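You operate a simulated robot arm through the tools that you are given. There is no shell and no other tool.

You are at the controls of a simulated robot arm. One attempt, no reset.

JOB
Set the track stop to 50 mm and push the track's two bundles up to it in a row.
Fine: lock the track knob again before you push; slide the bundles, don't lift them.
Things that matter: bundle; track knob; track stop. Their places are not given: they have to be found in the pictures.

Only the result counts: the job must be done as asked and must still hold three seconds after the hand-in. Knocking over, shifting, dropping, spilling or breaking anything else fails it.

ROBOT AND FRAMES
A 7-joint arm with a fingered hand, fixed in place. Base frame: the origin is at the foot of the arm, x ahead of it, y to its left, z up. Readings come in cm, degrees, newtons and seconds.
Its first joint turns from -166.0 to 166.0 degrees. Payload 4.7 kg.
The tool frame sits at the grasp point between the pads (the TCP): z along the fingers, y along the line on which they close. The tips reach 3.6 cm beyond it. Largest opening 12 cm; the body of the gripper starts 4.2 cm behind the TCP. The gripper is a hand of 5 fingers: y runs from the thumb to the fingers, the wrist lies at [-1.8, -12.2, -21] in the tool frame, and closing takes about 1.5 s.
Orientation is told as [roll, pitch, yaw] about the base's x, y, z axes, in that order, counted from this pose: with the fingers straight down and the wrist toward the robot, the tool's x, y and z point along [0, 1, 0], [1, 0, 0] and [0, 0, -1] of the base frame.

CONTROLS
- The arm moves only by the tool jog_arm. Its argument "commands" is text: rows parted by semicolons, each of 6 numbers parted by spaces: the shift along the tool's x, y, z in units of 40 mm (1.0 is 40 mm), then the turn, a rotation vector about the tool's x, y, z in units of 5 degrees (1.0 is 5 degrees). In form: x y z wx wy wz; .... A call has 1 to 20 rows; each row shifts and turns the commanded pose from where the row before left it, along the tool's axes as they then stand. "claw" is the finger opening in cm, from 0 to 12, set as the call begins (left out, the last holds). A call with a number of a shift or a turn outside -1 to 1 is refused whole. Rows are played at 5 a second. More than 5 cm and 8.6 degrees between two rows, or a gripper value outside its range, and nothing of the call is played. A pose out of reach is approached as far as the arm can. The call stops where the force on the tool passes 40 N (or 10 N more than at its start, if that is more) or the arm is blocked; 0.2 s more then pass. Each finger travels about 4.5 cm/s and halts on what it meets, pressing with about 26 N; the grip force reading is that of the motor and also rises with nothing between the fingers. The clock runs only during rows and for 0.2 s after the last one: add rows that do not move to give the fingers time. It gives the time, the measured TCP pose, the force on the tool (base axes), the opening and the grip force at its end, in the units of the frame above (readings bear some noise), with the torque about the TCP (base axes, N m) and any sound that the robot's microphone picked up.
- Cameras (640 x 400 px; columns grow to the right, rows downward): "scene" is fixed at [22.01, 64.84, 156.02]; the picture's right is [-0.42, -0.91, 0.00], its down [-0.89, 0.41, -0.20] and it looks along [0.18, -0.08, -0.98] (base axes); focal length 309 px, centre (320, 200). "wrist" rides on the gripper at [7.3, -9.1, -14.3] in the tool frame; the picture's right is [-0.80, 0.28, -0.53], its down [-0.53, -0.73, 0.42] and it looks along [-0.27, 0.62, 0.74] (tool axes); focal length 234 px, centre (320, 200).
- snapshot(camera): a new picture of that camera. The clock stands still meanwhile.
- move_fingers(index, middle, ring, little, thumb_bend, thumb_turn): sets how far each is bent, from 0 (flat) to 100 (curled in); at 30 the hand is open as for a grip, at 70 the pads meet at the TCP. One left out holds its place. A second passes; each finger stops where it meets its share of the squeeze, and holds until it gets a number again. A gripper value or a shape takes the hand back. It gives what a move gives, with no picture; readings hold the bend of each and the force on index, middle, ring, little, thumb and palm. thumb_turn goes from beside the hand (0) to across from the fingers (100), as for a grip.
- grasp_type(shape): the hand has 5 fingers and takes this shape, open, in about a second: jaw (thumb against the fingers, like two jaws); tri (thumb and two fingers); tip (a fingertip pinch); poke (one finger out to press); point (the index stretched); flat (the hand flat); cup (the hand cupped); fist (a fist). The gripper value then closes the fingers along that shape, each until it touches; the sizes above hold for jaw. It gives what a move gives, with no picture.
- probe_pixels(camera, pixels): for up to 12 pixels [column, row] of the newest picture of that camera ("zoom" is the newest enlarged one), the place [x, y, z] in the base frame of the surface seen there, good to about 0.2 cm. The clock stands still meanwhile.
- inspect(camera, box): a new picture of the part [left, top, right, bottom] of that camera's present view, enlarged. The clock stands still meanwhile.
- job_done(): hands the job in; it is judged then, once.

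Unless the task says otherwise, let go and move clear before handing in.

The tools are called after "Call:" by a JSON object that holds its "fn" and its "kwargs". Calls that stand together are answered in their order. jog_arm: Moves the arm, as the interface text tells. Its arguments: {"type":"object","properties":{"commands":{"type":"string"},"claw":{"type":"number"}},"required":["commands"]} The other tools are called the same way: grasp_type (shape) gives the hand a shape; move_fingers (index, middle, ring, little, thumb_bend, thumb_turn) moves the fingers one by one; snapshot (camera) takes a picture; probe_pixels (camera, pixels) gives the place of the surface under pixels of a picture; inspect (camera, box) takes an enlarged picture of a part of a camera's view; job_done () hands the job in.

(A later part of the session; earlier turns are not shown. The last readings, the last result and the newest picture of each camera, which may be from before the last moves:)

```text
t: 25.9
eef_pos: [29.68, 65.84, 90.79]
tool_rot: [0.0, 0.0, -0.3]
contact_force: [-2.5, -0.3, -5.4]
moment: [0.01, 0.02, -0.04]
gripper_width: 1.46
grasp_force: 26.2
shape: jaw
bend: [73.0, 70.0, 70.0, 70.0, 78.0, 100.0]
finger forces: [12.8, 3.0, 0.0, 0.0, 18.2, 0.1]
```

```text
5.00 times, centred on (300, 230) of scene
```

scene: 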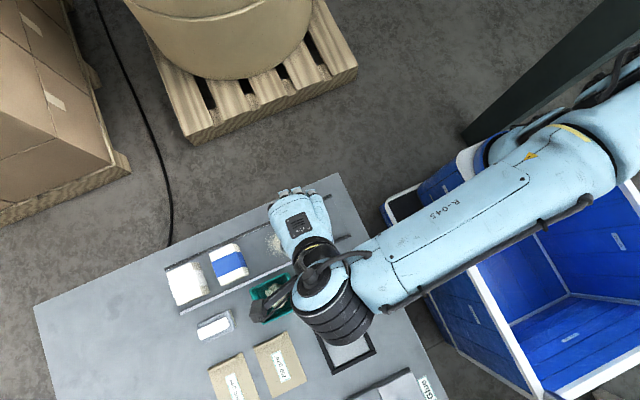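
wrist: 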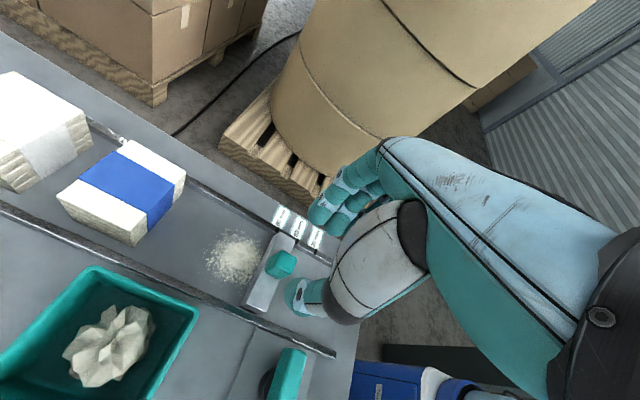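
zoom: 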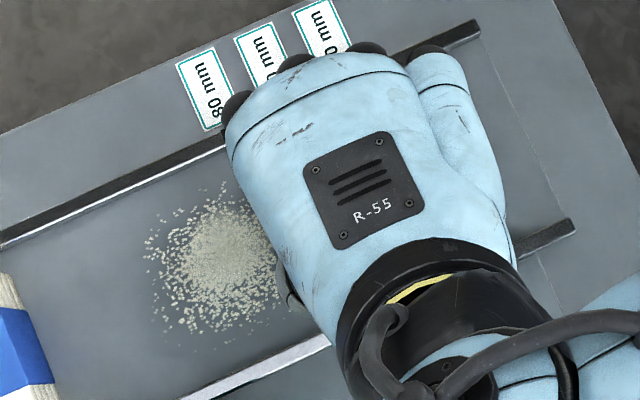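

The stop slid freely with the hand (y 67.07 → 65.84), so the knob is unlocked. I'll move a further 1.65 cm and then measure the front face against the 50 mm mark.

Call:
{"fn": "jog_arm", "kwargs": {"commands": "-0.1 0 0 0 0 0; -0.1 0 0 0 0 0; -0.1 0 0 0 0 0; -0.11 0 0 0 0 0; 0 0 0 0 0 0"}}

Call:
{"fn": "inspect", "kwargs": {"camera": "wrist", "box": [210, 160, 350, 320]}}

```text
t: 27.1
eef_pos: [29.83, 64.26, 91.03]
tool_rot: [0.0, 0.0, -0.2]
contact_force: [-9.9, -0.3, -11.2]
moment: [-0.03, 0.22, -0.03]
gripper_width: 1.37
grasp_force: 26.0
shape: jaw
bend: [73.0, 70.0, 70.0, 70.0, 77.0, 100.0]
finger forces: [9.3, 3.1, 0.0, 0.1, 19.3, 0.1]
```

```text
2.50 times, centred on (280, 240) of wrist
```

zoom: 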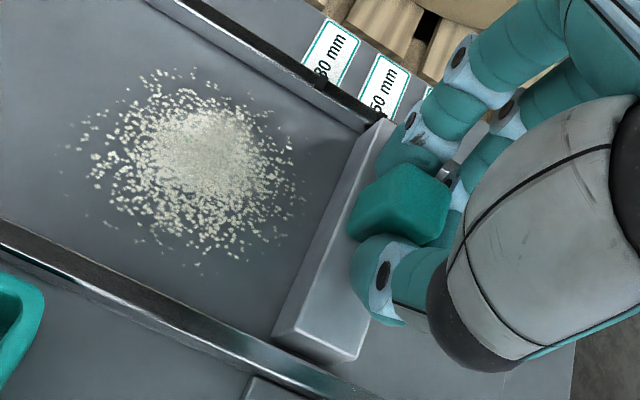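

The front edge runs from (378,125) to (280,330) in this zoom. I'll probe it and the 50 mm mark.

Call:
{"fn": "probe_pixels", "kwargs": {"camera": "zoom", "pixels": [[368, 135], [350, 170], [320, 240], [300, 280], [284, 315], [376, 132], [362, 160], [318, 262], [300, 300], [320, 84], [375, 118], [388, 122]]}}

Call:
{"fn": "inspect", "kwargs": {"camera": "wrist", "box": [320, 180, 400, 230]}}

```text
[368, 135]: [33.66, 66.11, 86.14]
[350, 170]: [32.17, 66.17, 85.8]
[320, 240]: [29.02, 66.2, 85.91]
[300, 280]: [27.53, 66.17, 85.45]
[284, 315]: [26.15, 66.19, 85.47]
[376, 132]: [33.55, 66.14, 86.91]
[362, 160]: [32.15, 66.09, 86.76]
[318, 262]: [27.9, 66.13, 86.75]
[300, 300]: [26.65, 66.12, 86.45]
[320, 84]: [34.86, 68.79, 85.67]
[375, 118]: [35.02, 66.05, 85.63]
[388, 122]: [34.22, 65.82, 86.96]
```

```text
8.00 times, centred on (360, 205) of wrist
```

zoom: 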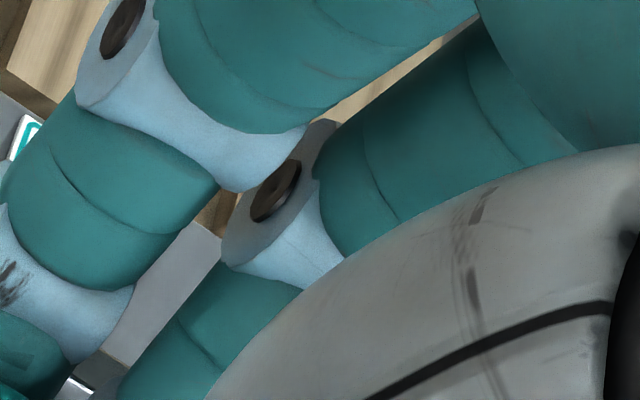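

The front face reads y≈66.14 from the wrist camera. I'll zoom on the corner by the 50 mm mark at about (304,208) to compare directly.

Call:
{"fn": "inspect", "kwargs": {"camera": "wrist", "box": [270, 180, 334, 220]}}

Call:
{"fn": "inspect", "kwargs": {"camera": "scene", "box": [270, 190, 320, 230]}}

```text
10.00 times, centred on (302, 200) of wrist
```

zoom: 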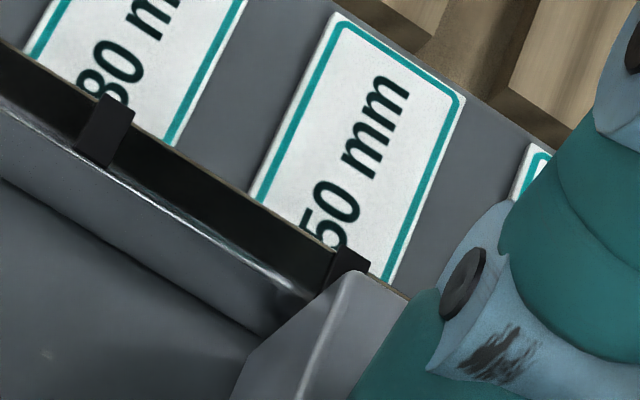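

```text
10.00 times, centred on (295, 210) of scene
```

zoom: 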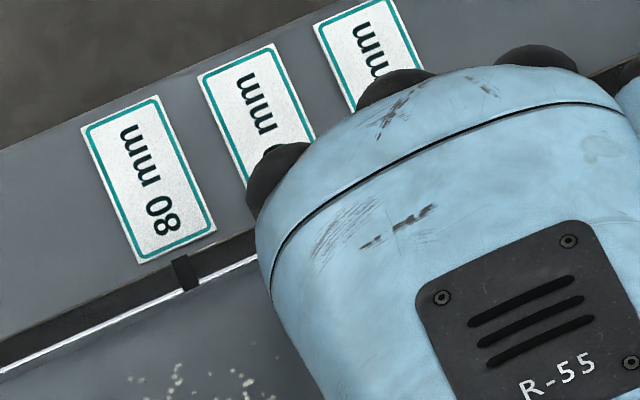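

The 50 mm mark is visible at (345,265), right behind the stop's front corner at (340,280). I'll re-zoom on the wrist view and probe both marks and the face.

Call:
{"fn": "inspect", "kwargs": {"camera": "wrist", "box": [270, 180, 334, 220]}}

Call:
{"fn": "probe_pixels", "kwargs": {"camera": "zoom", "pixels": [[90, 130], [105, 130], [120, 133], [105, 105], [335, 260], [345, 262], [360, 264], [290, 320], [270, 350], [310, 300], [345, 285], [330, 330]]}}

```text
10.00 times, centred on (302, 200) of wrist
```

zoom: 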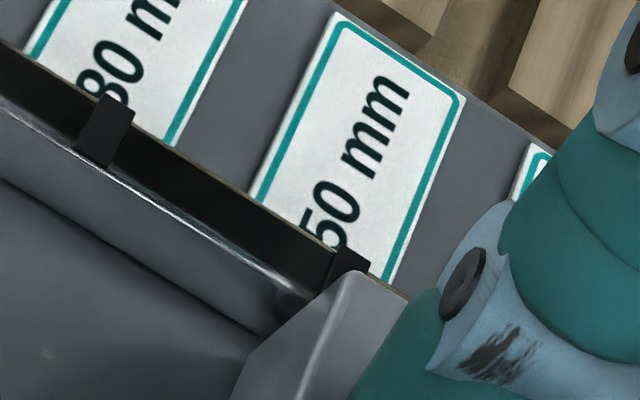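

```text
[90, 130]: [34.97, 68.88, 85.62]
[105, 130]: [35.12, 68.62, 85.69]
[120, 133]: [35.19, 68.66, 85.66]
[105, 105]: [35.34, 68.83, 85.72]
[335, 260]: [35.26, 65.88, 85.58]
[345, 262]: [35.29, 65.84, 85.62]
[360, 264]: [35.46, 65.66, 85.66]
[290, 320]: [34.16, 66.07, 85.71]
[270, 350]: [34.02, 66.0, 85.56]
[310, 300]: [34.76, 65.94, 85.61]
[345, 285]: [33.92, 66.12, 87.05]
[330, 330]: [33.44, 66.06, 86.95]
```

Relative to the marks as seen by the wrist camera (80 at 68.75, 50 at 65.79), the face at about 66.05 still needs roughly 0.2–0.3 cm. I'll move another 0.2 cm, then release and check unobstructed.

Call:
{"fn": "jog_arm", "kwargs": {"commands": "-0.03 0 0 0 0 0; -0.025 0 0 0 0 0; 0 0 0 0 0 0"}}

Call:
{"fn": "inspect", "kwargs": {"camera": "wrist", "box": [270, 180, 334, 220]}}

Call:
{"fn": "probe_pixels", "kwargs": {"camera": "zoom", "pixels": [[85, 120], [95, 120], [105, 120], [115, 120], [290, 320], [270, 350], [310, 300], [345, 285], [330, 330]]}}

```text
t: 27.9
eef_pos: [29.88, 64.03, 91.01]
tool_rot: [0.0, 0.0, -0.3]
contact_force: [-9.5, 0.7, -7.4]
moment: [0.05, 0.21, -0.03]
gripper_width: 1.38
grasp_force: 26.1
shape: jaw
bend: [73.0, 70.0, 70.0, 70.0, 77.0, 100.0]
finger forces: [9.6, 2.8, 0.0, 0.0, 19.9, 0.1]
```

```text
10.00 times, centred on (302, 200) of wrist
```

zoom: 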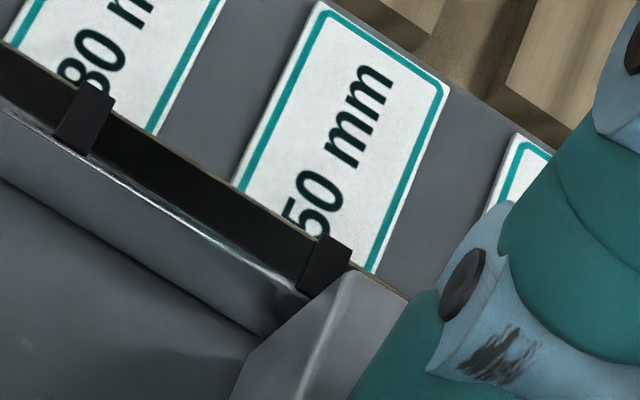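

```text
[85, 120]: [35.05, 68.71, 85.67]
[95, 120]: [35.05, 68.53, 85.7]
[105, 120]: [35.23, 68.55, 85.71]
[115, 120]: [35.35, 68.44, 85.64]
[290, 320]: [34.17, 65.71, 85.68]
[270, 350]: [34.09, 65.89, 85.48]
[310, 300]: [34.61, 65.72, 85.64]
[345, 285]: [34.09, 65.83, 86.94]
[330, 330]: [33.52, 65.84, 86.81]
```

The face now reads about 65.8. I'll probe the 50 mm mark's edges in this same picture.

Call:
{"fn": "probe_pixels", "kwargs": {"camera": "zoom", "pixels": [[305, 262], [312, 262], [320, 262], [328, 262], [336, 262], [344, 262], [305, 285], [318, 240], [350, 252], [72, 120], [98, 130], [112, 100]]}}

```text
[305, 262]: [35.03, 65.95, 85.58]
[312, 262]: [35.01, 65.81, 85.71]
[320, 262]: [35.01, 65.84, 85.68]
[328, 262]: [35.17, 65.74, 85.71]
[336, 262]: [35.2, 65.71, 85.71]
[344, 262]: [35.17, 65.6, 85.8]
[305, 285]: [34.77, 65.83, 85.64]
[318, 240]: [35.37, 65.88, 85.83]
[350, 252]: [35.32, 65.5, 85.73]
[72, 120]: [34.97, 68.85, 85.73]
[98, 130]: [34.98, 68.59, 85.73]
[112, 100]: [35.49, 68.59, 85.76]
```

The 50 mm mark spans y 65.5–65.95 and the face is at about 65.8, so they agree within about 1 mm, and the hand has travelled 3.04 cm from the 80 mark. I'll release, lift and check unobstructed from the scene camera.

Call:
{"fn": "jog_arm", "kwargs": {"commands": "0 0 0 0 0 0; 0 0 0 0 0 0; 0 0 0 0 0 0; 0 0 0 0 0 0; 0 0 0 0 0 0; 0 0 -0.4 0 0 0; 0 0 -0.6 0 0 0; 0 0 -0.8 0 0 0; -0.3 -0.9 -0.3 0 0 0; -0.4 -0.9 0 0 0 0; -0.4 -0.9 0 0 0 0; 0 0 0 0 0 0", "claw": 5}}

Call:
{"fn": "snapshot", "kwargs": {"camera": "scene"}}

Call:
{"fn": "inspect", "kwargs": {"camera": "scene", "box": [270, 190, 350, 250]}}

```text
t: 30.5
eef_pos: [18.85, 59.49, 99.24]
tool_rot: [0.0, 0.0, -0.3]
contact_force: [0.5, -0.3, -1.2]
moment: [0.0, 0.03, -0.01]
gripper_width: 4.99
grasp_force: 0.2
shape: jaw
bend: [74.0, 48.0, 46.0, 43.0, 72.0, 100.0]
finger forces: [0.0, 0.0, 0.0, 0.0, 0.1, 0.1]
```

```text
taken
```

scene: 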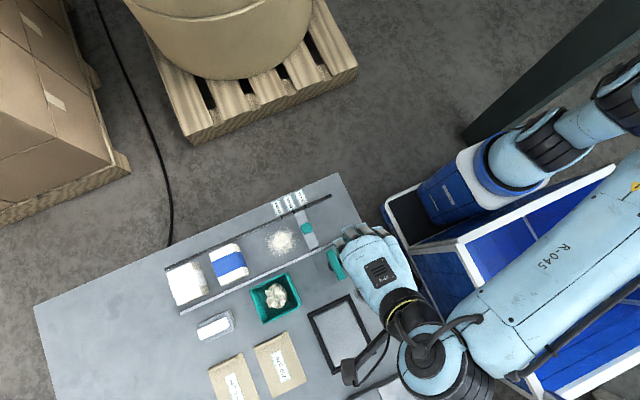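

```text
6.67 times, centred on (310, 220) of scene
```

zoom: 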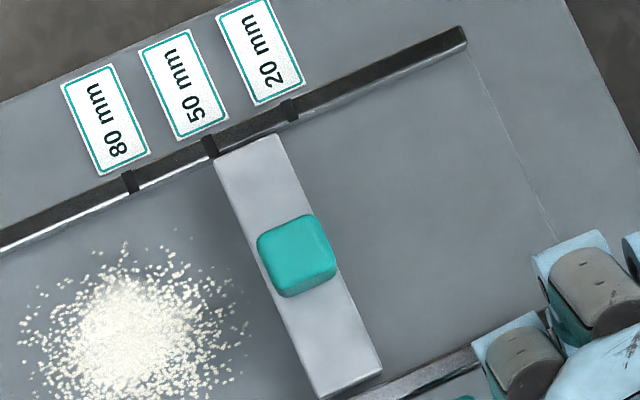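

Call:
{"fn": "probe_pixels", "kwargs": {"camera": "zoom", "pixels": [[130, 181], [209, 146], [289, 111], [216, 168], [222, 185], [260, 270], [285, 325], [314, 388], [203, 146], [215, 146], [284, 145], [376, 370]]}}

```text
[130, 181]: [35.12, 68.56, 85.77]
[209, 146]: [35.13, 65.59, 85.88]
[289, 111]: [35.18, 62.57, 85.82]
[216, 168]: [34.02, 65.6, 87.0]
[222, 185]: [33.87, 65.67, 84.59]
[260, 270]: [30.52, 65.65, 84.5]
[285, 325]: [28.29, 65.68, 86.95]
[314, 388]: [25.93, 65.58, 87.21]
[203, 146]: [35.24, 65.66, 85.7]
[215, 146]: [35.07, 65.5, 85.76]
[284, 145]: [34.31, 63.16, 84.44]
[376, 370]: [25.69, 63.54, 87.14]
```

Unobstructed, the stop's front face reads y≈65.6–65.7 against the 50 mm mark at 65.59, so the setting is right. Next I'll re-lock the knob by moving above its pivot and turning the hand to yaw −70° to re-grip the handle.

Call:
{"fn": "jog_arm", "kwargs": {"commands": "0.3 0.18 0 0 0 0; 0.28 0.17 0 0 0 0; 0 0 0 0 0 1; 0 0 0 0 0 1; 0 0 0 0 0 1; 0 0 0 0 0 1; 0 0 0 0 0 1; 0 0 0 0 0 1; 0 0 0 0 0 1; 0 0 0 0 0 1; 0 0 0 0 0 1; 0 0 0 0 0 1; 0 0 0 0 0 1; 0 0 0 0 0 1; 0 0 0 0 0 1; 0 0 0 0 0 1; 0 0 0 0 0 0", "claw": 5}}

Call:
{"fn": "snapshot", "kwargs": {"camera": "wrist"}}

```text
t: 34.1
eef_pos: [20.46, 61.16, 98.17]
tool_rot: [0.0, 0.1, -70.3]
contact_force: [-0.5, -0.1, 0.8]
moment: [0.01, 0.02, 0.0]
gripper_width: 5.0
grasp_force: 0.0
shape: jaw
bend: [74.0, 48.0, 46.0, 43.0, 72.0, 100.0]
finger forces: [0.1, 0.0, 0.1, 0.0, 0.0, 0.0]
out of reach, approached as far as the arm can: row 15, 16
```

```text
taken
```

wrist: 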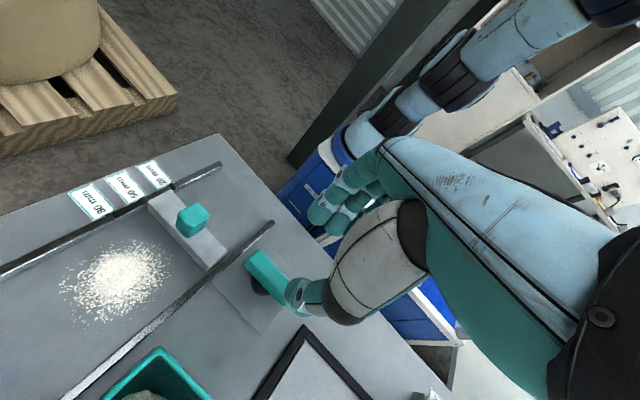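

At this height the pose is at the edge of reach, but it was reachable lower down. I'll descend in steps toward the handle and check position and force at z≈93.

Call:
{"fn": "jog_arm", "kwargs": {"commands": "0 0 0.5 0 0 0; 0 0 0.5 0 0 0; 0 0 0.5 0 0 0; 0 0 0 0 0 0"}}

Call:
{"fn": "inspect", "kwargs": {"camera": "wrist", "box": [200, 160, 400, 340]}}

```text
t: 35.1
eef_pos: [20.62, 61.31, 92.17]
tool_rot: [0.0, 0.1, -70.2]
contact_force: [0.1, -0.3, 0.8]
moment: [-0.05, -0.02, 0.03]
gripper_width: 5.01
grasp_force: 0.0
shape: jaw
bend: [74.0, 48.0, 46.0, 43.0, 72.0, 100.0]
finger forces: [0.0, 0.0, 0.1, 0.0, 0.1, 0.1]
```

```text
2.22 times, centred on (300, 250) of wrist
```

zoom: 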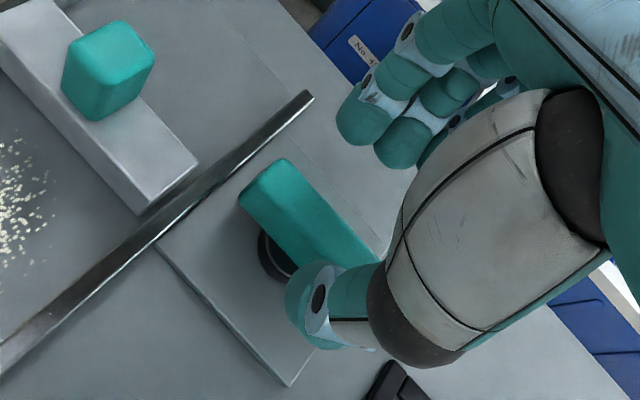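

The handle appears closer to the thumb, so I'll shift 0.64 cm along −tool-y to centre on the pivot, then descend to z≈89.4.

Call:
{"fn": "jog_arm", "kwargs": {"commands": "-0.04 -0.16 0 0 0 0; 0 0 0 0 0 0; 0 0 0.25 0 0 0; 0 0 0.25 0 0 0; 0 0 0.19 0 0 0; 0 0 0 0 0 0"}}

Call:
{"fn": "inspect", "kwargs": {"camera": "wrist", "box": [200, 160, 400, 340]}}

```text
t: 36.5
eef_pos: [20.25, 61.73, 89.48]
tool_rot: [0.0, 0.0, -70.1]
contact_force: [0.0, 0.8, 0.1]
moment: [-0.03, 0.01, -0.01]
gripper_width: 5.01
grasp_force: 0.0
shape: jaw
bend: [74.0, 48.0, 46.0, 43.0, 72.0, 100.0]
finger forces: [0.0, 0.0, 0.0, 0.0, 0.0, 0.0]
```

```text
2.22 times, centred on (300, 250) of wrist
```

zoom: 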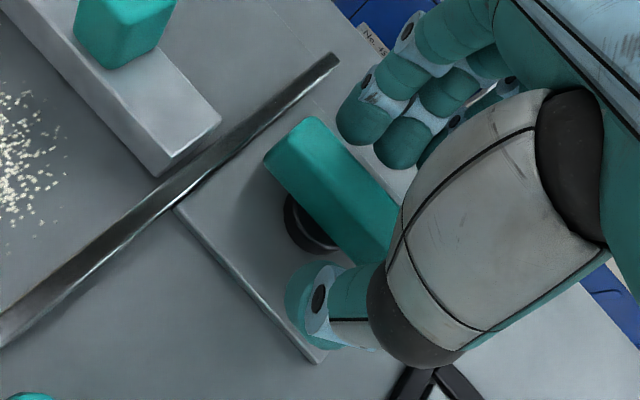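

Position is (20.25, 61.73, 89.48) with no contact, and the handle lies between thumb and fingers. I'll close on it.

Call:
{"fn": "jog_arm", "kwargs": {"commands": "0 0 0 0 0 0; 0 0 0 0 0 0; 0 0 0 0 0 0; 0 0 0 0 0 0; 0 0 0 0 0 0; 0 0 0 0 0 0; 0 0 0 0 0 0", "claw": 0.5}}

Call:
{"fn": "inspect", "kwargs": {"camera": "wrist", "box": [200, 160, 400, 340]}}

```text
t: 38.1
eef_pos: [20.13, 61.78, 89.51]
tool_rot: [-0.1, 0.0, -70.2]
contact_force: [-0.1, 4.1, -2.5]
moment: [0.07, 0.0, -0.01]
gripper_width: 1.35
grasp_force: 25.7
shape: jaw
bend: [72.0, 68.0, 70.0, 70.0, 74.0, 100.0]
finger forces: [10.8, 7.3, 0.0, 0.0, 22.0, 0.1]
```

```text
2.22 times, centred on (300, 250) of wrist
```

zoom: 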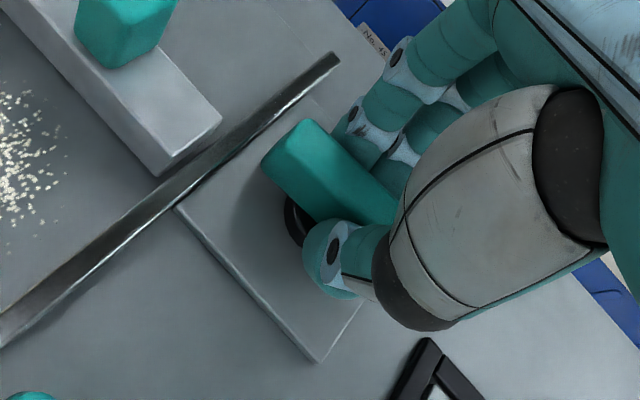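

The handle is gripped (thumb 22 N, index 11 N, middle 7 N). I'll now turn it counter-clockwise toward the locked position, 30° first.

Call:
{"fn": "jog_arm", "kwargs": {"commands": "0 0 0 0 0 -1; 0 0 0 0 0 -1; 0 0 0 0 0 -1; 0 0 0 0 0 -1; 0 0 0 0 0 -1; 0 0 0 0 0 -1; 0 0 0 0 0 0"}}

Call:
{"fn": "inspect", "kwargs": {"camera": "wrist", "box": [200, 160, 400, 340]}}

```text
t: 39.7
eef_pos: [20.27, 61.62, 89.45]
tool_rot: [0.0, 0.0, -40.1]
contact_force: [-0.1, 1.7, 10.1]
moment: [0.03, -0.01, -0.02]
gripper_width: 1.32
grasp_force: 25.6
shape: jaw
bend: [72.0, 68.0, 70.0, 70.0, 74.0, 100.0]
finger forces: [12.7, 9.6, 0.1, 0.0, 23.6, 0.0]
```

```text
2.22 times, centred on (300, 250) of wrist
```

zoom: 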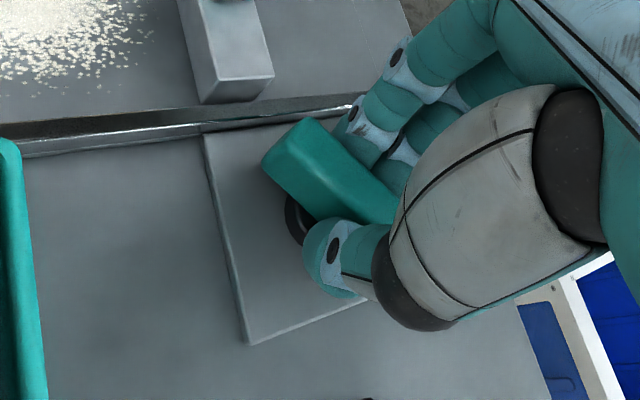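

The handle turns with the hand and the forces stay low. I'll continue 50° more, slightly past the parallel position, to bring it against its locked end.

Call:
{"fn": "jog_arm", "kwargs": {"commands": "0 0 0 0 0 -1; 0 0 0 0 0 -1; 0 0 0 0 0 -1; 0 0 0 0 0 -1; 0 0 0 0 0 -1; 0 0 0 0 0 -1; 0 0 0 0 0 -1; 0 0 0 0 0 -1; 0 0 0 0 0 -1; 0 0 0 0 0 -1; 0 0 0 0 0 0"}}

Call:
{"fn": "inspect", "kwargs": {"camera": "scene", "box": [306, 250, 346, 280]}}

Call:
{"fn": "inspect", "kwargs": {"camera": "wrist", "box": [200, 160, 400, 340]}}

```text
t: 42.1
eef_pos: [20.21, 61.66, 89.41]
tool_rot: [0.1, -0.1, 9.8]
contact_force: [10.6, -1.3, 8.8]
moment: [-0.05, -0.38, -0.06]
gripper_width: 1.4
grasp_force: 26.1
shape: jaw
bend: [72.0, 68.0, 70.0, 70.0, 75.0, 100.0]
finger forces: [17.4, 14.1, 1.9, 0.1, 20.5, 0.0]
```

```text
13.33 times, centred on (326, 265) of scene
```

zoom: 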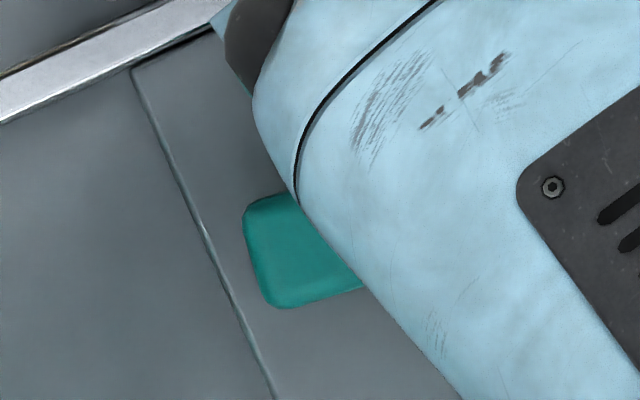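

```text
2.22 times, centred on (300, 250) of wrist
```

zoom: 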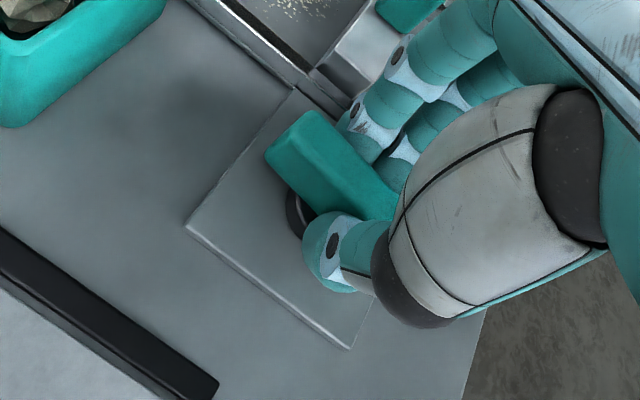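

The handle end face is still about 10° short of its original locked angle. I'll turn another 15° with a tiny shift to relieve the side load.

Call:
{"fn": "jog_arm", "kwargs": {"commands": "0 0.03 0 0 0 -1; 0 0.02 0 0 0 -1; 0 0 0 0 0 -1; 0 0 0 0 0 0"}}

Call:
{"fn": "inspect", "kwargs": {"camera": "scene", "box": [306, 250, 346, 280]}}

```text
t: 43.1
eef_pos: [20.22, 61.69, 89.5]
tool_rot: [0.1, 0.0, 24.9]
contact_force: [5.5, -11.1, 7.4]
moment: [-0.25, -0.23, -0.3]
gripper_width: 1.37
grasp_force: 25.7
shape: jaw
bend: [72.0, 69.0, 70.0, 70.0, 75.0, 100.0]
finger forces: [21.1, 8.0, 0.0, 0.0, 22.8, 0.1]
```

```text
13.33 times, centred on (326, 265) of scene
```

zoom: 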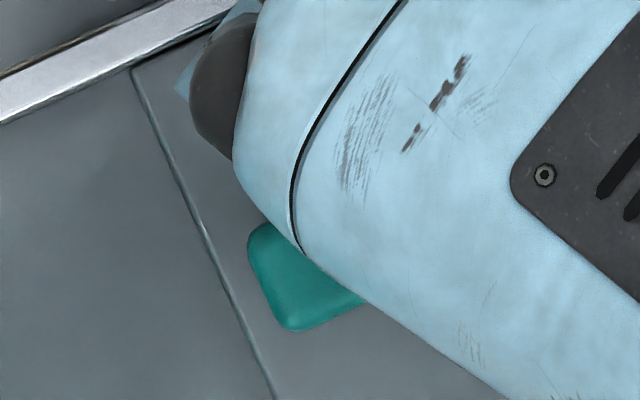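

The end face now matches the original locked view ((250,245)→(290,330)) and the torque has risen to 0.3 N·m against the end stop. I'll open in place, lift straight up and verify.

Call:
{"fn": "jog_arm", "kwargs": {"commands": "0 0 0 0 0 0; 0 0 0 0 0 0; 0 0 0 0 0 0; 0 0 0 0 0 0; 0 0 0 0 0 0; 0 0 -0.3 0 0 0; 0 0 -0.5 0 0 0; 0 0 -0.8 0 0 0; 0 0 -0.8 0 0 0; 0.5 -0.8 0 0 0 0; 0.3 -0.8 0 0 0 0; 0 0 0 0 0 0", "claw": 5}}

Call:
{"fn": "snapshot", "kwargs": {"camera": "scene"}}

Call:
{"fn": "snapshot", "kwargs": {"camera": "wrist"}}

```text
t: 45.7
eef_pos: [13.15, 61.78, 98.9]
tool_rot: [0.0, 0.0, 24.8]
contact_force: [0.6, 0.2, 0.9]
moment: [0.01, -0.01, 0.01]
gripper_width: 5.0
grasp_force: 0.0
shape: jaw
bend: [74.0, 48.0, 46.0, 43.0, 72.0, 100.0]
finger forces: [0.0, 0.0, 0.1, 0.1, 0.0, 0.0]
```

```text
taken
```

scene: 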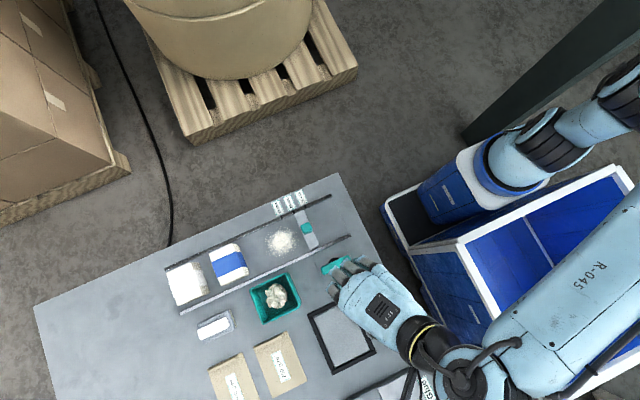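

```text
taken
```

wrist: 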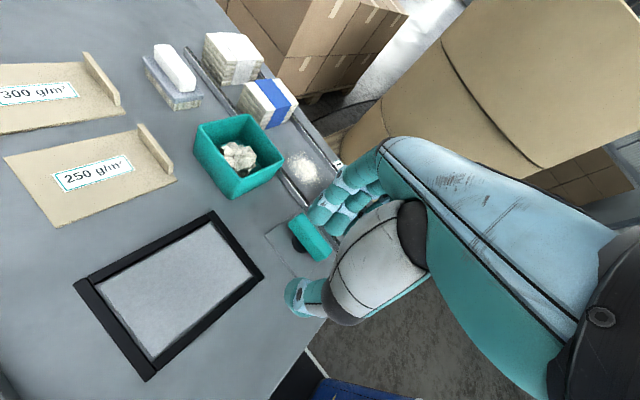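

The handle is parallel to the track again. I'll zoom in to check its angle and that the stop is still at 50 mm.

Call:
{"fn": "inspect", "kwargs": {"camera": "scene", "box": [270, 195, 360, 285]}}

Call:
{"fn": "inspect", "kwargs": {"camera": "wrist", "box": [260, 190, 360, 280]}}

```text
4.44 times, centred on (315, 240) of scene
```

zoom: 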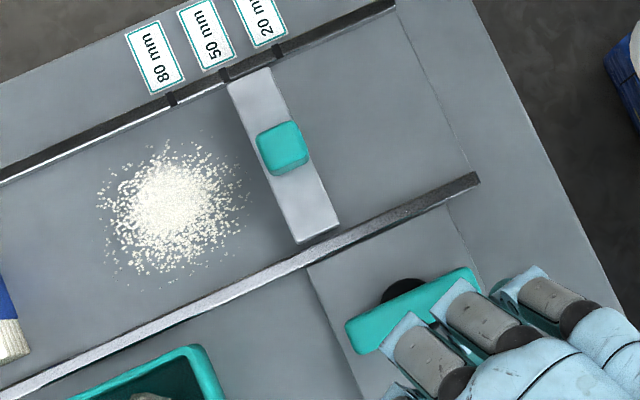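

```text
4.44 times, centred on (310, 235) of wrist
```

zoom: 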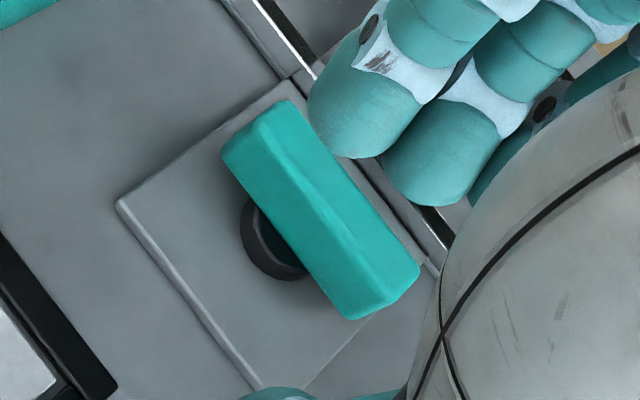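

The handle is parallel to the rail (both about 24° in the picture) and the stop's front edge is still on the 50 mm mark. Now for the bundles: I'll raise the hand and turn to yaw 90° so the fingers can hook behind the white bundle.

Call:
{"fn": "jog_arm", "kwargs": {"commands": "0 0 -0.8 0 0 0; 0 0 -0.8 0 0 -1; 0 0 0 0 0 -1; 0 0 0 0 0 -1; 0 0 0 0 0 -1; 0 0 0 0 0 -1; 0 0 0 0 0 -1; 0 0 0 0 0 -1; 0 0 0 0 0 -1; 0 0 0 0 0 -1; 0 0 0 0 0 -1; 0 0 0 0 0 -1; 0 0 0 0 0 -1; 0 0 0 0 0 -1; 0 0 0 0 0 0"}}

Call:
{"fn": "grasp_type", "kwargs": {"shape": "flat"}}

Call:
{"fn": "snapshot", "kwargs": {"camera": "scene"}}

Call:
{"fn": "snapshot", "kwargs": {"camera": "wrist"}}

```text
t: 48.9
eef_pos: [13.17, 61.98, 105.5]
tool_rot: [0.0, -0.1, 89.8]
contact_force: [0.0, 0.2, 0.4]
moment: [-0.06, -0.01, -0.02]
gripper_width: 4.97
grasp_force: 0.1
shape: jaw
bend: [74.0, 48.0, 46.0, 43.0, 72.0, 100.0]
finger forces: [0.0, 0.0, 0.0, 0.0, 0.1, 0.0]
```

```text
t: 49.8
eef_pos: [13.21, 62.05, 105.5]
tool_rot: [0.0, 0.0, 89.9]
contact_force: [-0.8, -0.5, 0.3]
moment: [-0.02, 0.0, -0.02]
gripper_width: 11.39
grasp_force: 0.1
shape: flat
bend: [0.0, 0.0, 0.0, 0.0, 39.0, 0.0]
finger forces: [0.0, 0.0, 0.0, 0.1, 0.1, 0.0]
```

```text
taken
```

scene: 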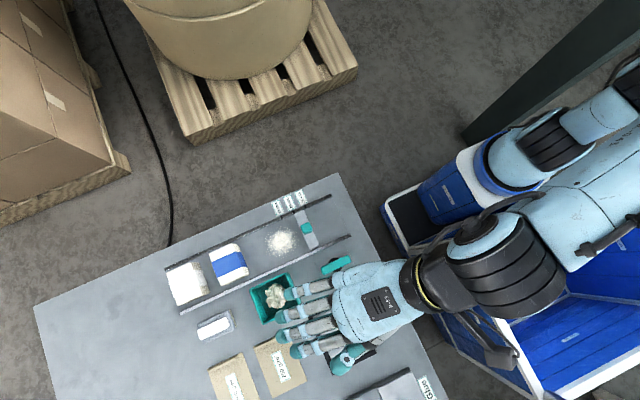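

```text
taken
```

wrist: 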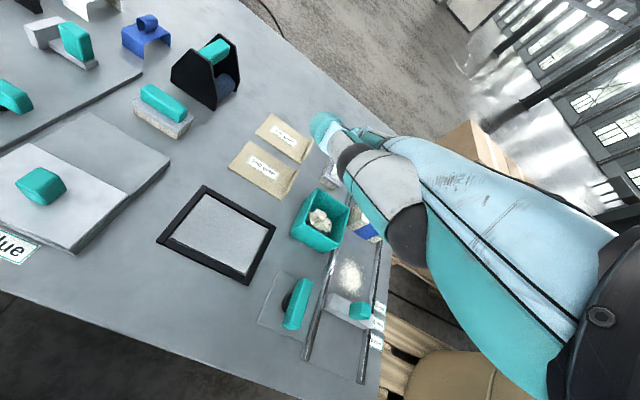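

In the flat shape the fingers stretch outward toward +y and the thumb lies at the side, at (345,360) in the scene. I'll probe the tips to learn where they lie relative to the TCP.

Call:
{"fn": "probe_pixels", "kwargs": {"camera": "scene", "pixels": [[292, 294], [280, 317], [280, 336], [296, 352], [340, 362], [356, 352], [310, 288], [300, 312], [335, 300], [345, 280]]}}

Call:
{"fn": "inspect", "kwargs": {"camera": "scene", "box": [260, 250, 440, 390]}}

Call:
{"fn": "inspect", "kwargs": {"camera": "wrist", "box": [260, 60, 440, 280]}}

```text
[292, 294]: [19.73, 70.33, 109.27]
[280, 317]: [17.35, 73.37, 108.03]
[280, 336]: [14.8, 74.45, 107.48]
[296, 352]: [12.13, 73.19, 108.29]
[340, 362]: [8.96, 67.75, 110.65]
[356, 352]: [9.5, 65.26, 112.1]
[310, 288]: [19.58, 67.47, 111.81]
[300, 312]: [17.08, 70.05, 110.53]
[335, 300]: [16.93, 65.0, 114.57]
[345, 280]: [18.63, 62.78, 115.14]
```

```text
2.86 times, centred on (350, 320) of scene
```

zoom: 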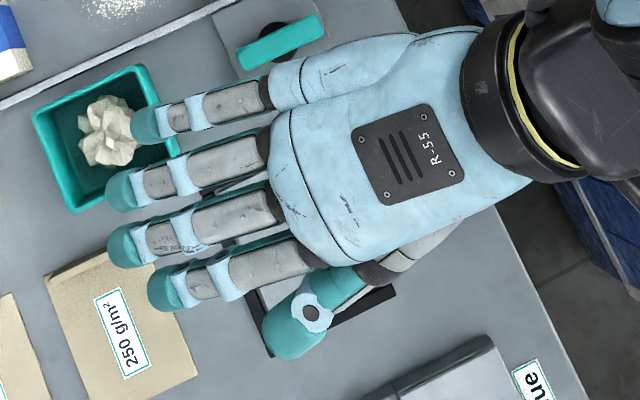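

```text
1.82 times, centred on (350, 170) of wrist
```

zoom: 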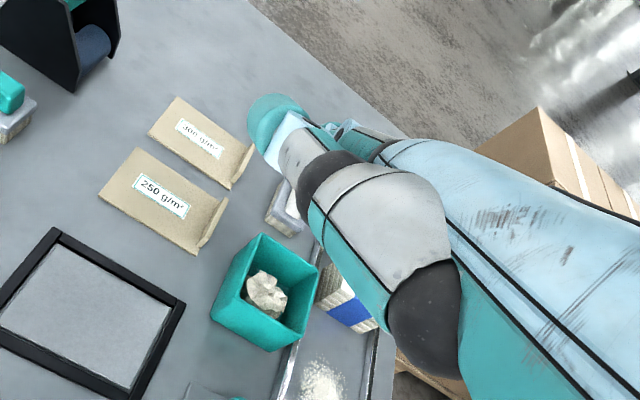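

The four fingers sit at tool-x ≈ +1 (index) to −6 (little), and the thumb is up and out of the way in this shape. I'll bend the four fingers to about 45 to form a rake, keeping the thumb beside the hand, and look again.

Call:
{"fn": "move_fingers", "kwargs": {"index": 50, "middle": 50, "ring": 50, "little": 50, "thumb_turn": 0, "thumb_bend": 20}}

Call:
{"fn": "inspect", "kwargs": {"camera": "scene", "box": [260, 250, 440, 390]}}

Call:
{"fn": "inspect", "kwargs": {"camera": "wrist", "box": [220, 60, 440, 280]}}

```text
t: 50.8
eef_pos: [13.3, 62.03, 105.49]
tool_rot: [-0.1, 0.0, 89.8]
contact_force: [-1.0, -0.1, 1.7]
moment: [-0.01, 0.03, 0.02]
gripper_width: 16.59
grasp_force: 0.1
shape: fingers
bend: [50.0, 50.0, 50.0, 50.0, 20.0, 0.0]
finger forces: [0.0, 0.1, 0.2, 0.0, 0.0, 0.0]
```

```text
2.86 times, centred on (350, 320) of scene
```

zoom: 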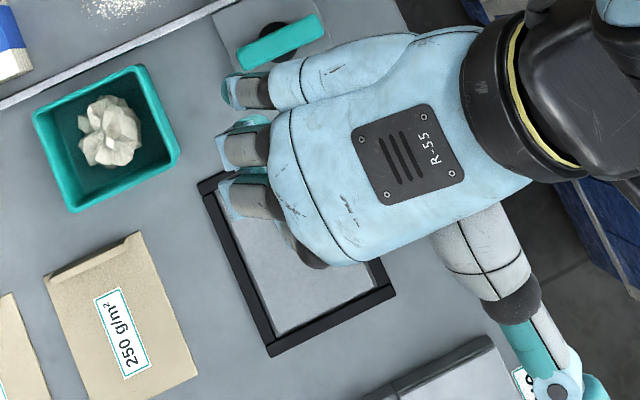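

```text
1.82 times, centred on (330, 170) of wrist
```

zoom: 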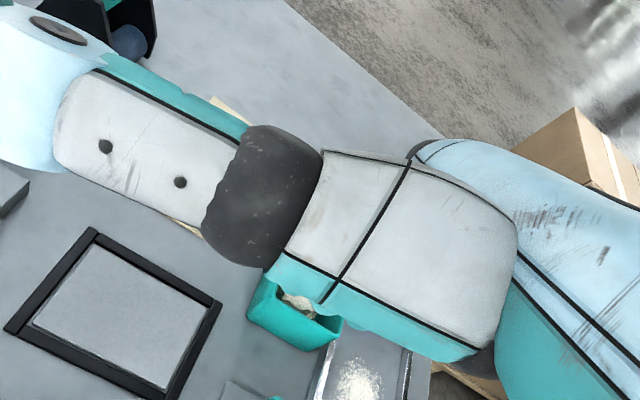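

With the thumb at bend 20 it sticks far out sideways, so the flat-shape thumb position (bend 39) was better. I'll go back to the known jaw geometry with a 7 cm opening (finger pads at +3.5 cm), then swing only the thumb out of the way.

Call:
{"fn": "grasp_type", "kwargs": {"shape": "jaw"}}

Call:
{"fn": "jog_arm", "kwargs": {"commands": "0 0 0 0 0 0; 0 0 0 0 0 0; 0 0 0 0 0 0; 0 0 0 0 0 0; 0 0 0 0 0 0; 0 0 0 0 0 0; 0 0 0 0 0 0", "claw": 7}}

Call:
{"fn": "snapshot", "kwargs": {"camera": "wrist"}}

```text
t: 51.7
eef_pos: [13.2, 61.88, 105.45]
tool_rot: [0.0, 0.0, 89.8]
contact_force: [-0.5, -0.6, -0.2]
moment: [0.0, 0.0, -0.01]
gripper_width: 11.96
grasp_force: 0.1
shape: jaw
bend: [30.0, 30.0, 30.0, 30.0, 30.0, 97.0]
finger forces: [0.1, 0.1, 0.1, 0.0, 0.0, 0.0]
```

```text
t: 53.3
eef_pos: [13.14, 61.9, 105.39]
tool_rot: [0.1, 0.0, 89.8]
contact_force: [0.9, 0.0, 0.0]
moment: [0.02, 0.02, 0.0]
gripper_width: 7.04
grasp_force: 0.0
shape: jaw
bend: [74.0, 41.0, 38.0, 41.0, 66.0, 100.0]
finger forces: [0.1, 0.0, 0.0, 0.0, 0.0, 0.0]
```

```text
taken
```

wrist: 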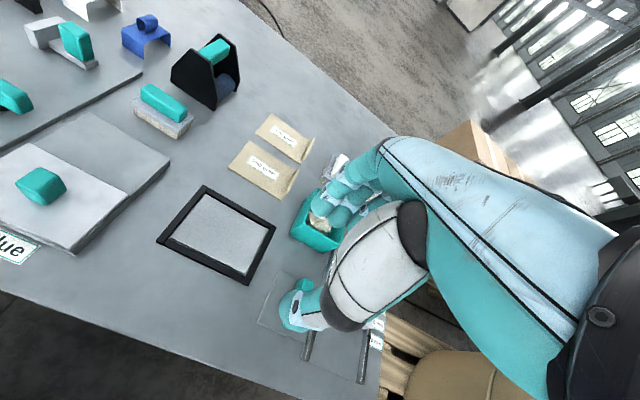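

The jaw is now at 7 cm. I'll zoom in and probe the visible index and middle fingertips in this shape for exact offsets.

Call:
{"fn": "inspect", "kwargs": {"camera": "wrist", "box": [280, 140, 420, 330]}}

```text
2.11 times, centred on (350, 235) of wrist
```

zoom: 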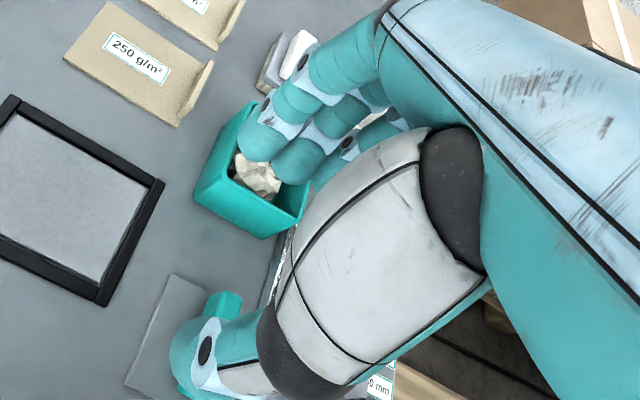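

Call:
{"fn": "probe_pixels", "kwargs": {"camera": "zoom", "pixels": [[243, 145], [250, 155], [262, 160], [255, 140], [280, 170], [290, 180], [300, 165], [318, 185], [180, 340], [175, 360], [190, 385], [270, 120]]}}

Call:
{"fn": "move_fingers", "kwargs": {"thumb_bend": 39, "thumb_turn": 0}}

Call:
{"fn": "snapshot", "kwargs": {"camera": "wrist"}}

Call:
{"fn": "inspect", "kwargs": {"camera": "scene", "box": [260, 250, 440, 390]}}

```text
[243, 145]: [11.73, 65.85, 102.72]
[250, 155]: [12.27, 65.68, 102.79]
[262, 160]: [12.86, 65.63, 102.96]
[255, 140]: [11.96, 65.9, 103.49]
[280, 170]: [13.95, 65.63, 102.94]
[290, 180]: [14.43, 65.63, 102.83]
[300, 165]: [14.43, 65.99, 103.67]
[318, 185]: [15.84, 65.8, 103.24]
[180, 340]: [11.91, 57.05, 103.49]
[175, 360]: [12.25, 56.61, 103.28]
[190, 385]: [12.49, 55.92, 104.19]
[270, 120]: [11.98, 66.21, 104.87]
```

```text
t: 54.3
eef_pos: [13.16, 61.91, 105.51]
tool_rot: [0.0, 0.0, 89.8]
contact_force: [0.9, -0.1, -0.1]
moment: [0.04, 0.03, -0.01]
gripper_width: 14.92
grasp_force: 0.0
shape: fingers
bend: [74.0, 41.0, 38.0, 41.0, 39.0, 0.0]
finger forces: [0.0, 0.0, 0.0, 0.0, 0.0, 0.0]
```

```text
taken
```

wrist: 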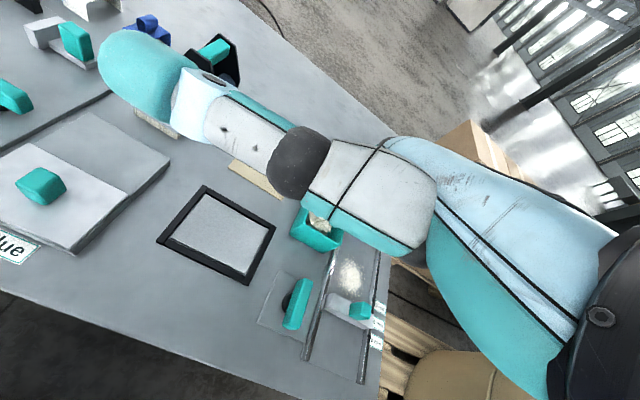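

```text
2.86 times, centred on (350, 320) of scene
```

zoom: 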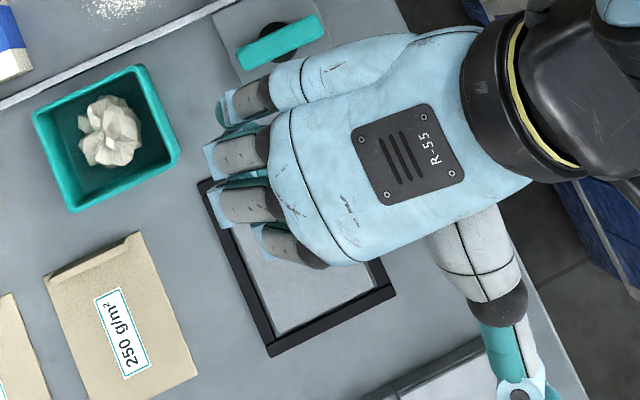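

The index and middle pads are at about +3.7 cm in tool-y, with tips roughly 3–3.6 cm below the TCP. The thumb now points sideways toward −x, so I'll probe its extent and height to see if it clears the tray and brush.

Call:
{"fn": "probe_pixels", "kwargs": {"camera": "zoom", "pixels": [[480, 240], [500, 300], [510, 340], [520, 385], [225, 110], [210, 160], [222, 205], [260, 240], [245, 95], [235, 150], [250, 195], [290, 240]]}}

Call:
{"fn": "probe_pixels", "kwargs": {"camera": "wrist", "pixels": [[110, 60], [140, 100], [170, 60], [200, 120], [110, 90], [260, 150]]}}

```text
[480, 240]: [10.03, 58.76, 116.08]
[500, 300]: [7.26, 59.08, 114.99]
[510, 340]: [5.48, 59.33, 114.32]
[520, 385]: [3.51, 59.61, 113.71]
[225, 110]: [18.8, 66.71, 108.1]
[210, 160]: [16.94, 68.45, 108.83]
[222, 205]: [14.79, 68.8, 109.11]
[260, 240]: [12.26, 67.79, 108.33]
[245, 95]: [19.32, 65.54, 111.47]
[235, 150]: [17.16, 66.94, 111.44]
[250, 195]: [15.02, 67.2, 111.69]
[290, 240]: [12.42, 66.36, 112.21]
```

```text
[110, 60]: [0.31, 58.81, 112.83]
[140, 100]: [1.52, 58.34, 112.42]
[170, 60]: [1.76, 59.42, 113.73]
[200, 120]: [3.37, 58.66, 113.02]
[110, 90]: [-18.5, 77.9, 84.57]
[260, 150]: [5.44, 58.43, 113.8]
```

The thumb stays at least 7 cm above the TCP, so it clears the tray and brush. I'll travel at z≈101 to hover with the finger pads behind the white bundle (TCP target about (27.75, 92.6)).

Call:
{"fn": "jog_arm", "kwargs": {"commands": "-0.4 0.85 0 0 0 0; -0.4 0.85 0 0 0 0; -0.4 0.85 0 0 0 0; -0.4 0.85 0 0 0 0; -0.4 0.85 0.1 0 0 0; -0.4 0.85 0.2 0 0 0; -0.4 0.85 0.2 0 0 0; -0.4 0.85 0.2 0 0 0; -0.4 0.85 0.2 0 0 0; 0 0 0 0 0 0"}}

Call:
{"fn": "snapshot", "kwargs": {"camera": "scene"}}

Call:
{"fn": "snapshot", "kwargs": {"camera": "wrist"}}

```text
t: 56.5
eef_pos: [27.8, 92.53, 102.03]
tool_rot: [-0.1, 0.0, 89.8]
contact_force: [-1.1, -0.4, -0.9]
moment: [0.03, 0.0, -0.01]
gripper_width: 14.94
grasp_force: 0.1
shape: fingers
bend: [74.0, 42.0, 39.0, 41.0, 39.0, 0.0]
finger forces: [0.0, 0.0, 0.0, 0.0, 0.0, 0.0]
```

```text
taken
```

scene: 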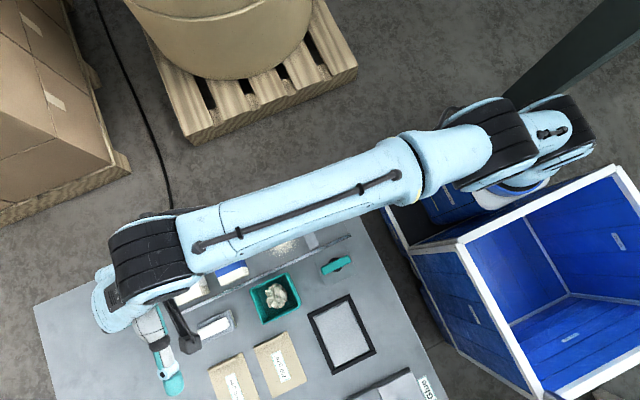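

```text
taken
```

wrist: 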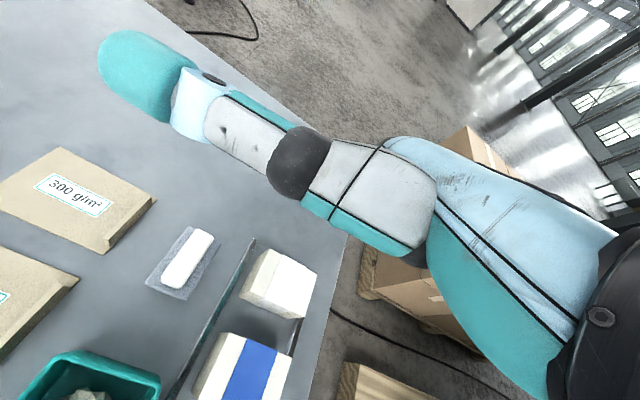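

The hand hovers at (27.8, 92.5, 102.0), so the pads should be at y≈96.3, behind the white bundle's back face at 94.9. I'll descend in steps and watch reach and force.

Call:
{"fn": "jog_arm", "kwargs": {"commands": "0 0 0.6 0 0 0; 0 0 0.6 0 0 0; 0 0 0.6 0 0 0; 0 0 0.5 0 0 0; 0 0 0 0 0 0"}}

Call:
{"fn": "snapshot", "kwargs": {"camera": "scene"}}

Call:
{"fn": "snapshot", "kwargs": {"camera": "wrist"}}

```text
t: 57.7
eef_pos: [27.56, 92.5, 92.79]
tool_rot: [0.0, -0.1, 89.8]
contact_force: [0.0, -0.1, 0.3]
moment: [-0.03, -0.02, -0.01]
gripper_width: 14.94
grasp_force: 0.1
shape: fingers
bend: [74.0, 42.0, 39.0, 41.0, 39.0, 0.0]
finger forces: [0.0, 0.0, 0.1, 0.0, 0.1, 0.1]
```

```text
taken
```

scene: 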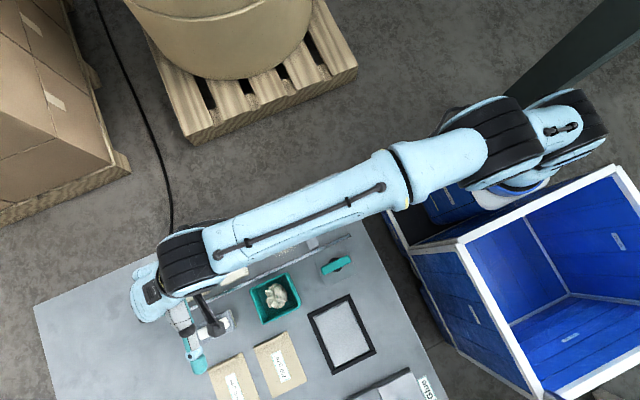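

```text
taken
```

wrist: 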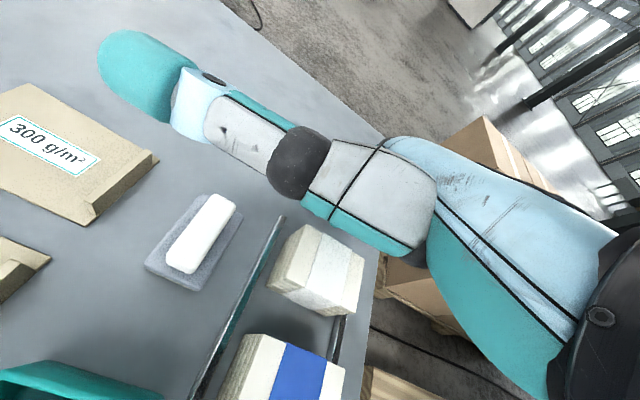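

Still free of contact at z≈92.8. I'll continue to TCP z≈88.9 slowly, about 0.8 cm above the table for the lowest fingertip.

Call:
{"fn": "jog_arm", "kwargs": {"commands": "-0.04 0 0.3 0 0 0; 0 0 0.3 0 0 0; 0 0 0.2 0 0 0; 0 0 0.17 0 0 0; 0 0 0 0 0 0"}}

Call:
{"fn": "snapshot", "kwargs": {"camera": "wrist"}}

Call:
{"fn": "inspect", "kwargs": {"camera": "scene", "box": [120, 210, 300, 390]}}

```text
t: 58.9
eef_pos: [27.93, 92.55, 88.82]
tool_rot: [0.0, -0.1, 89.7]
contact_force: [0.2, -0.3, 1.4]
moment: [-0.01, 0.0, 0.01]
gripper_width: 14.97
grasp_force: 0.0
shape: fingers
bend: [74.0, 42.0, 39.0, 41.0, 39.0, 0.0]
finger forces: [0.0, 0.1, 0.0, 0.1, 0.1, 0.0]
```

```text
taken
```

wrist: 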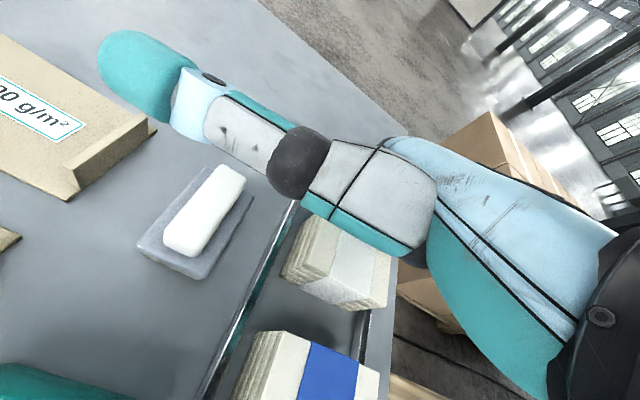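

```text
2.22 times, centred on (210, 300) of scene
```

zoom: 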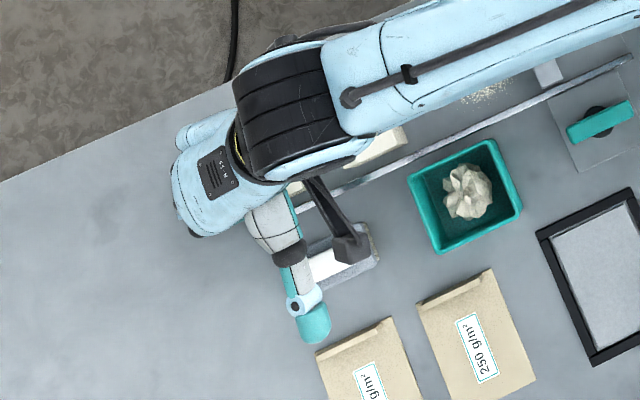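

The fingers are down behind the white bundle without contact. I'll push gently toward −y for about 2.5 cm and check the finger forces and picture.

Call:
{"fn": "jog_arm", "kwargs": {"commands": "0 -0.1 0 0 0 0; 0 -0.1 0 0 0 0; 0 -0.1 0 0 0 0; 0 -0.1 0 0 0 0; 0 -0.1 0 0 0 0; 0 -0.12 0 0 0 0; 0 0 0 0 0 0"}}

Call:
{"fn": "snapshot", "kwargs": {"camera": "wrist"}}

```text
t: 60.5
eef_pos: [27.9, 89.98, 88.68]
tool_rot: [0.1, 0.0, 89.7]
contact_force: [0.1, 0.4, -0.2]
moment: [0.04, -0.06, 0.01]
gripper_width: 14.94
grasp_force: 0.6
shape: fingers
bend: [74.0, 41.0, 39.0, 41.0, 39.0, 0.0]
finger forces: [0.1, 0.2, 0.1, 0.0, 0.1, 0.1]
```

```text
taken
```

wrist: 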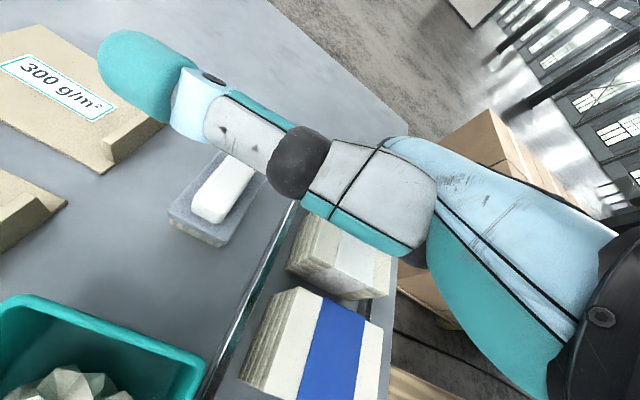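

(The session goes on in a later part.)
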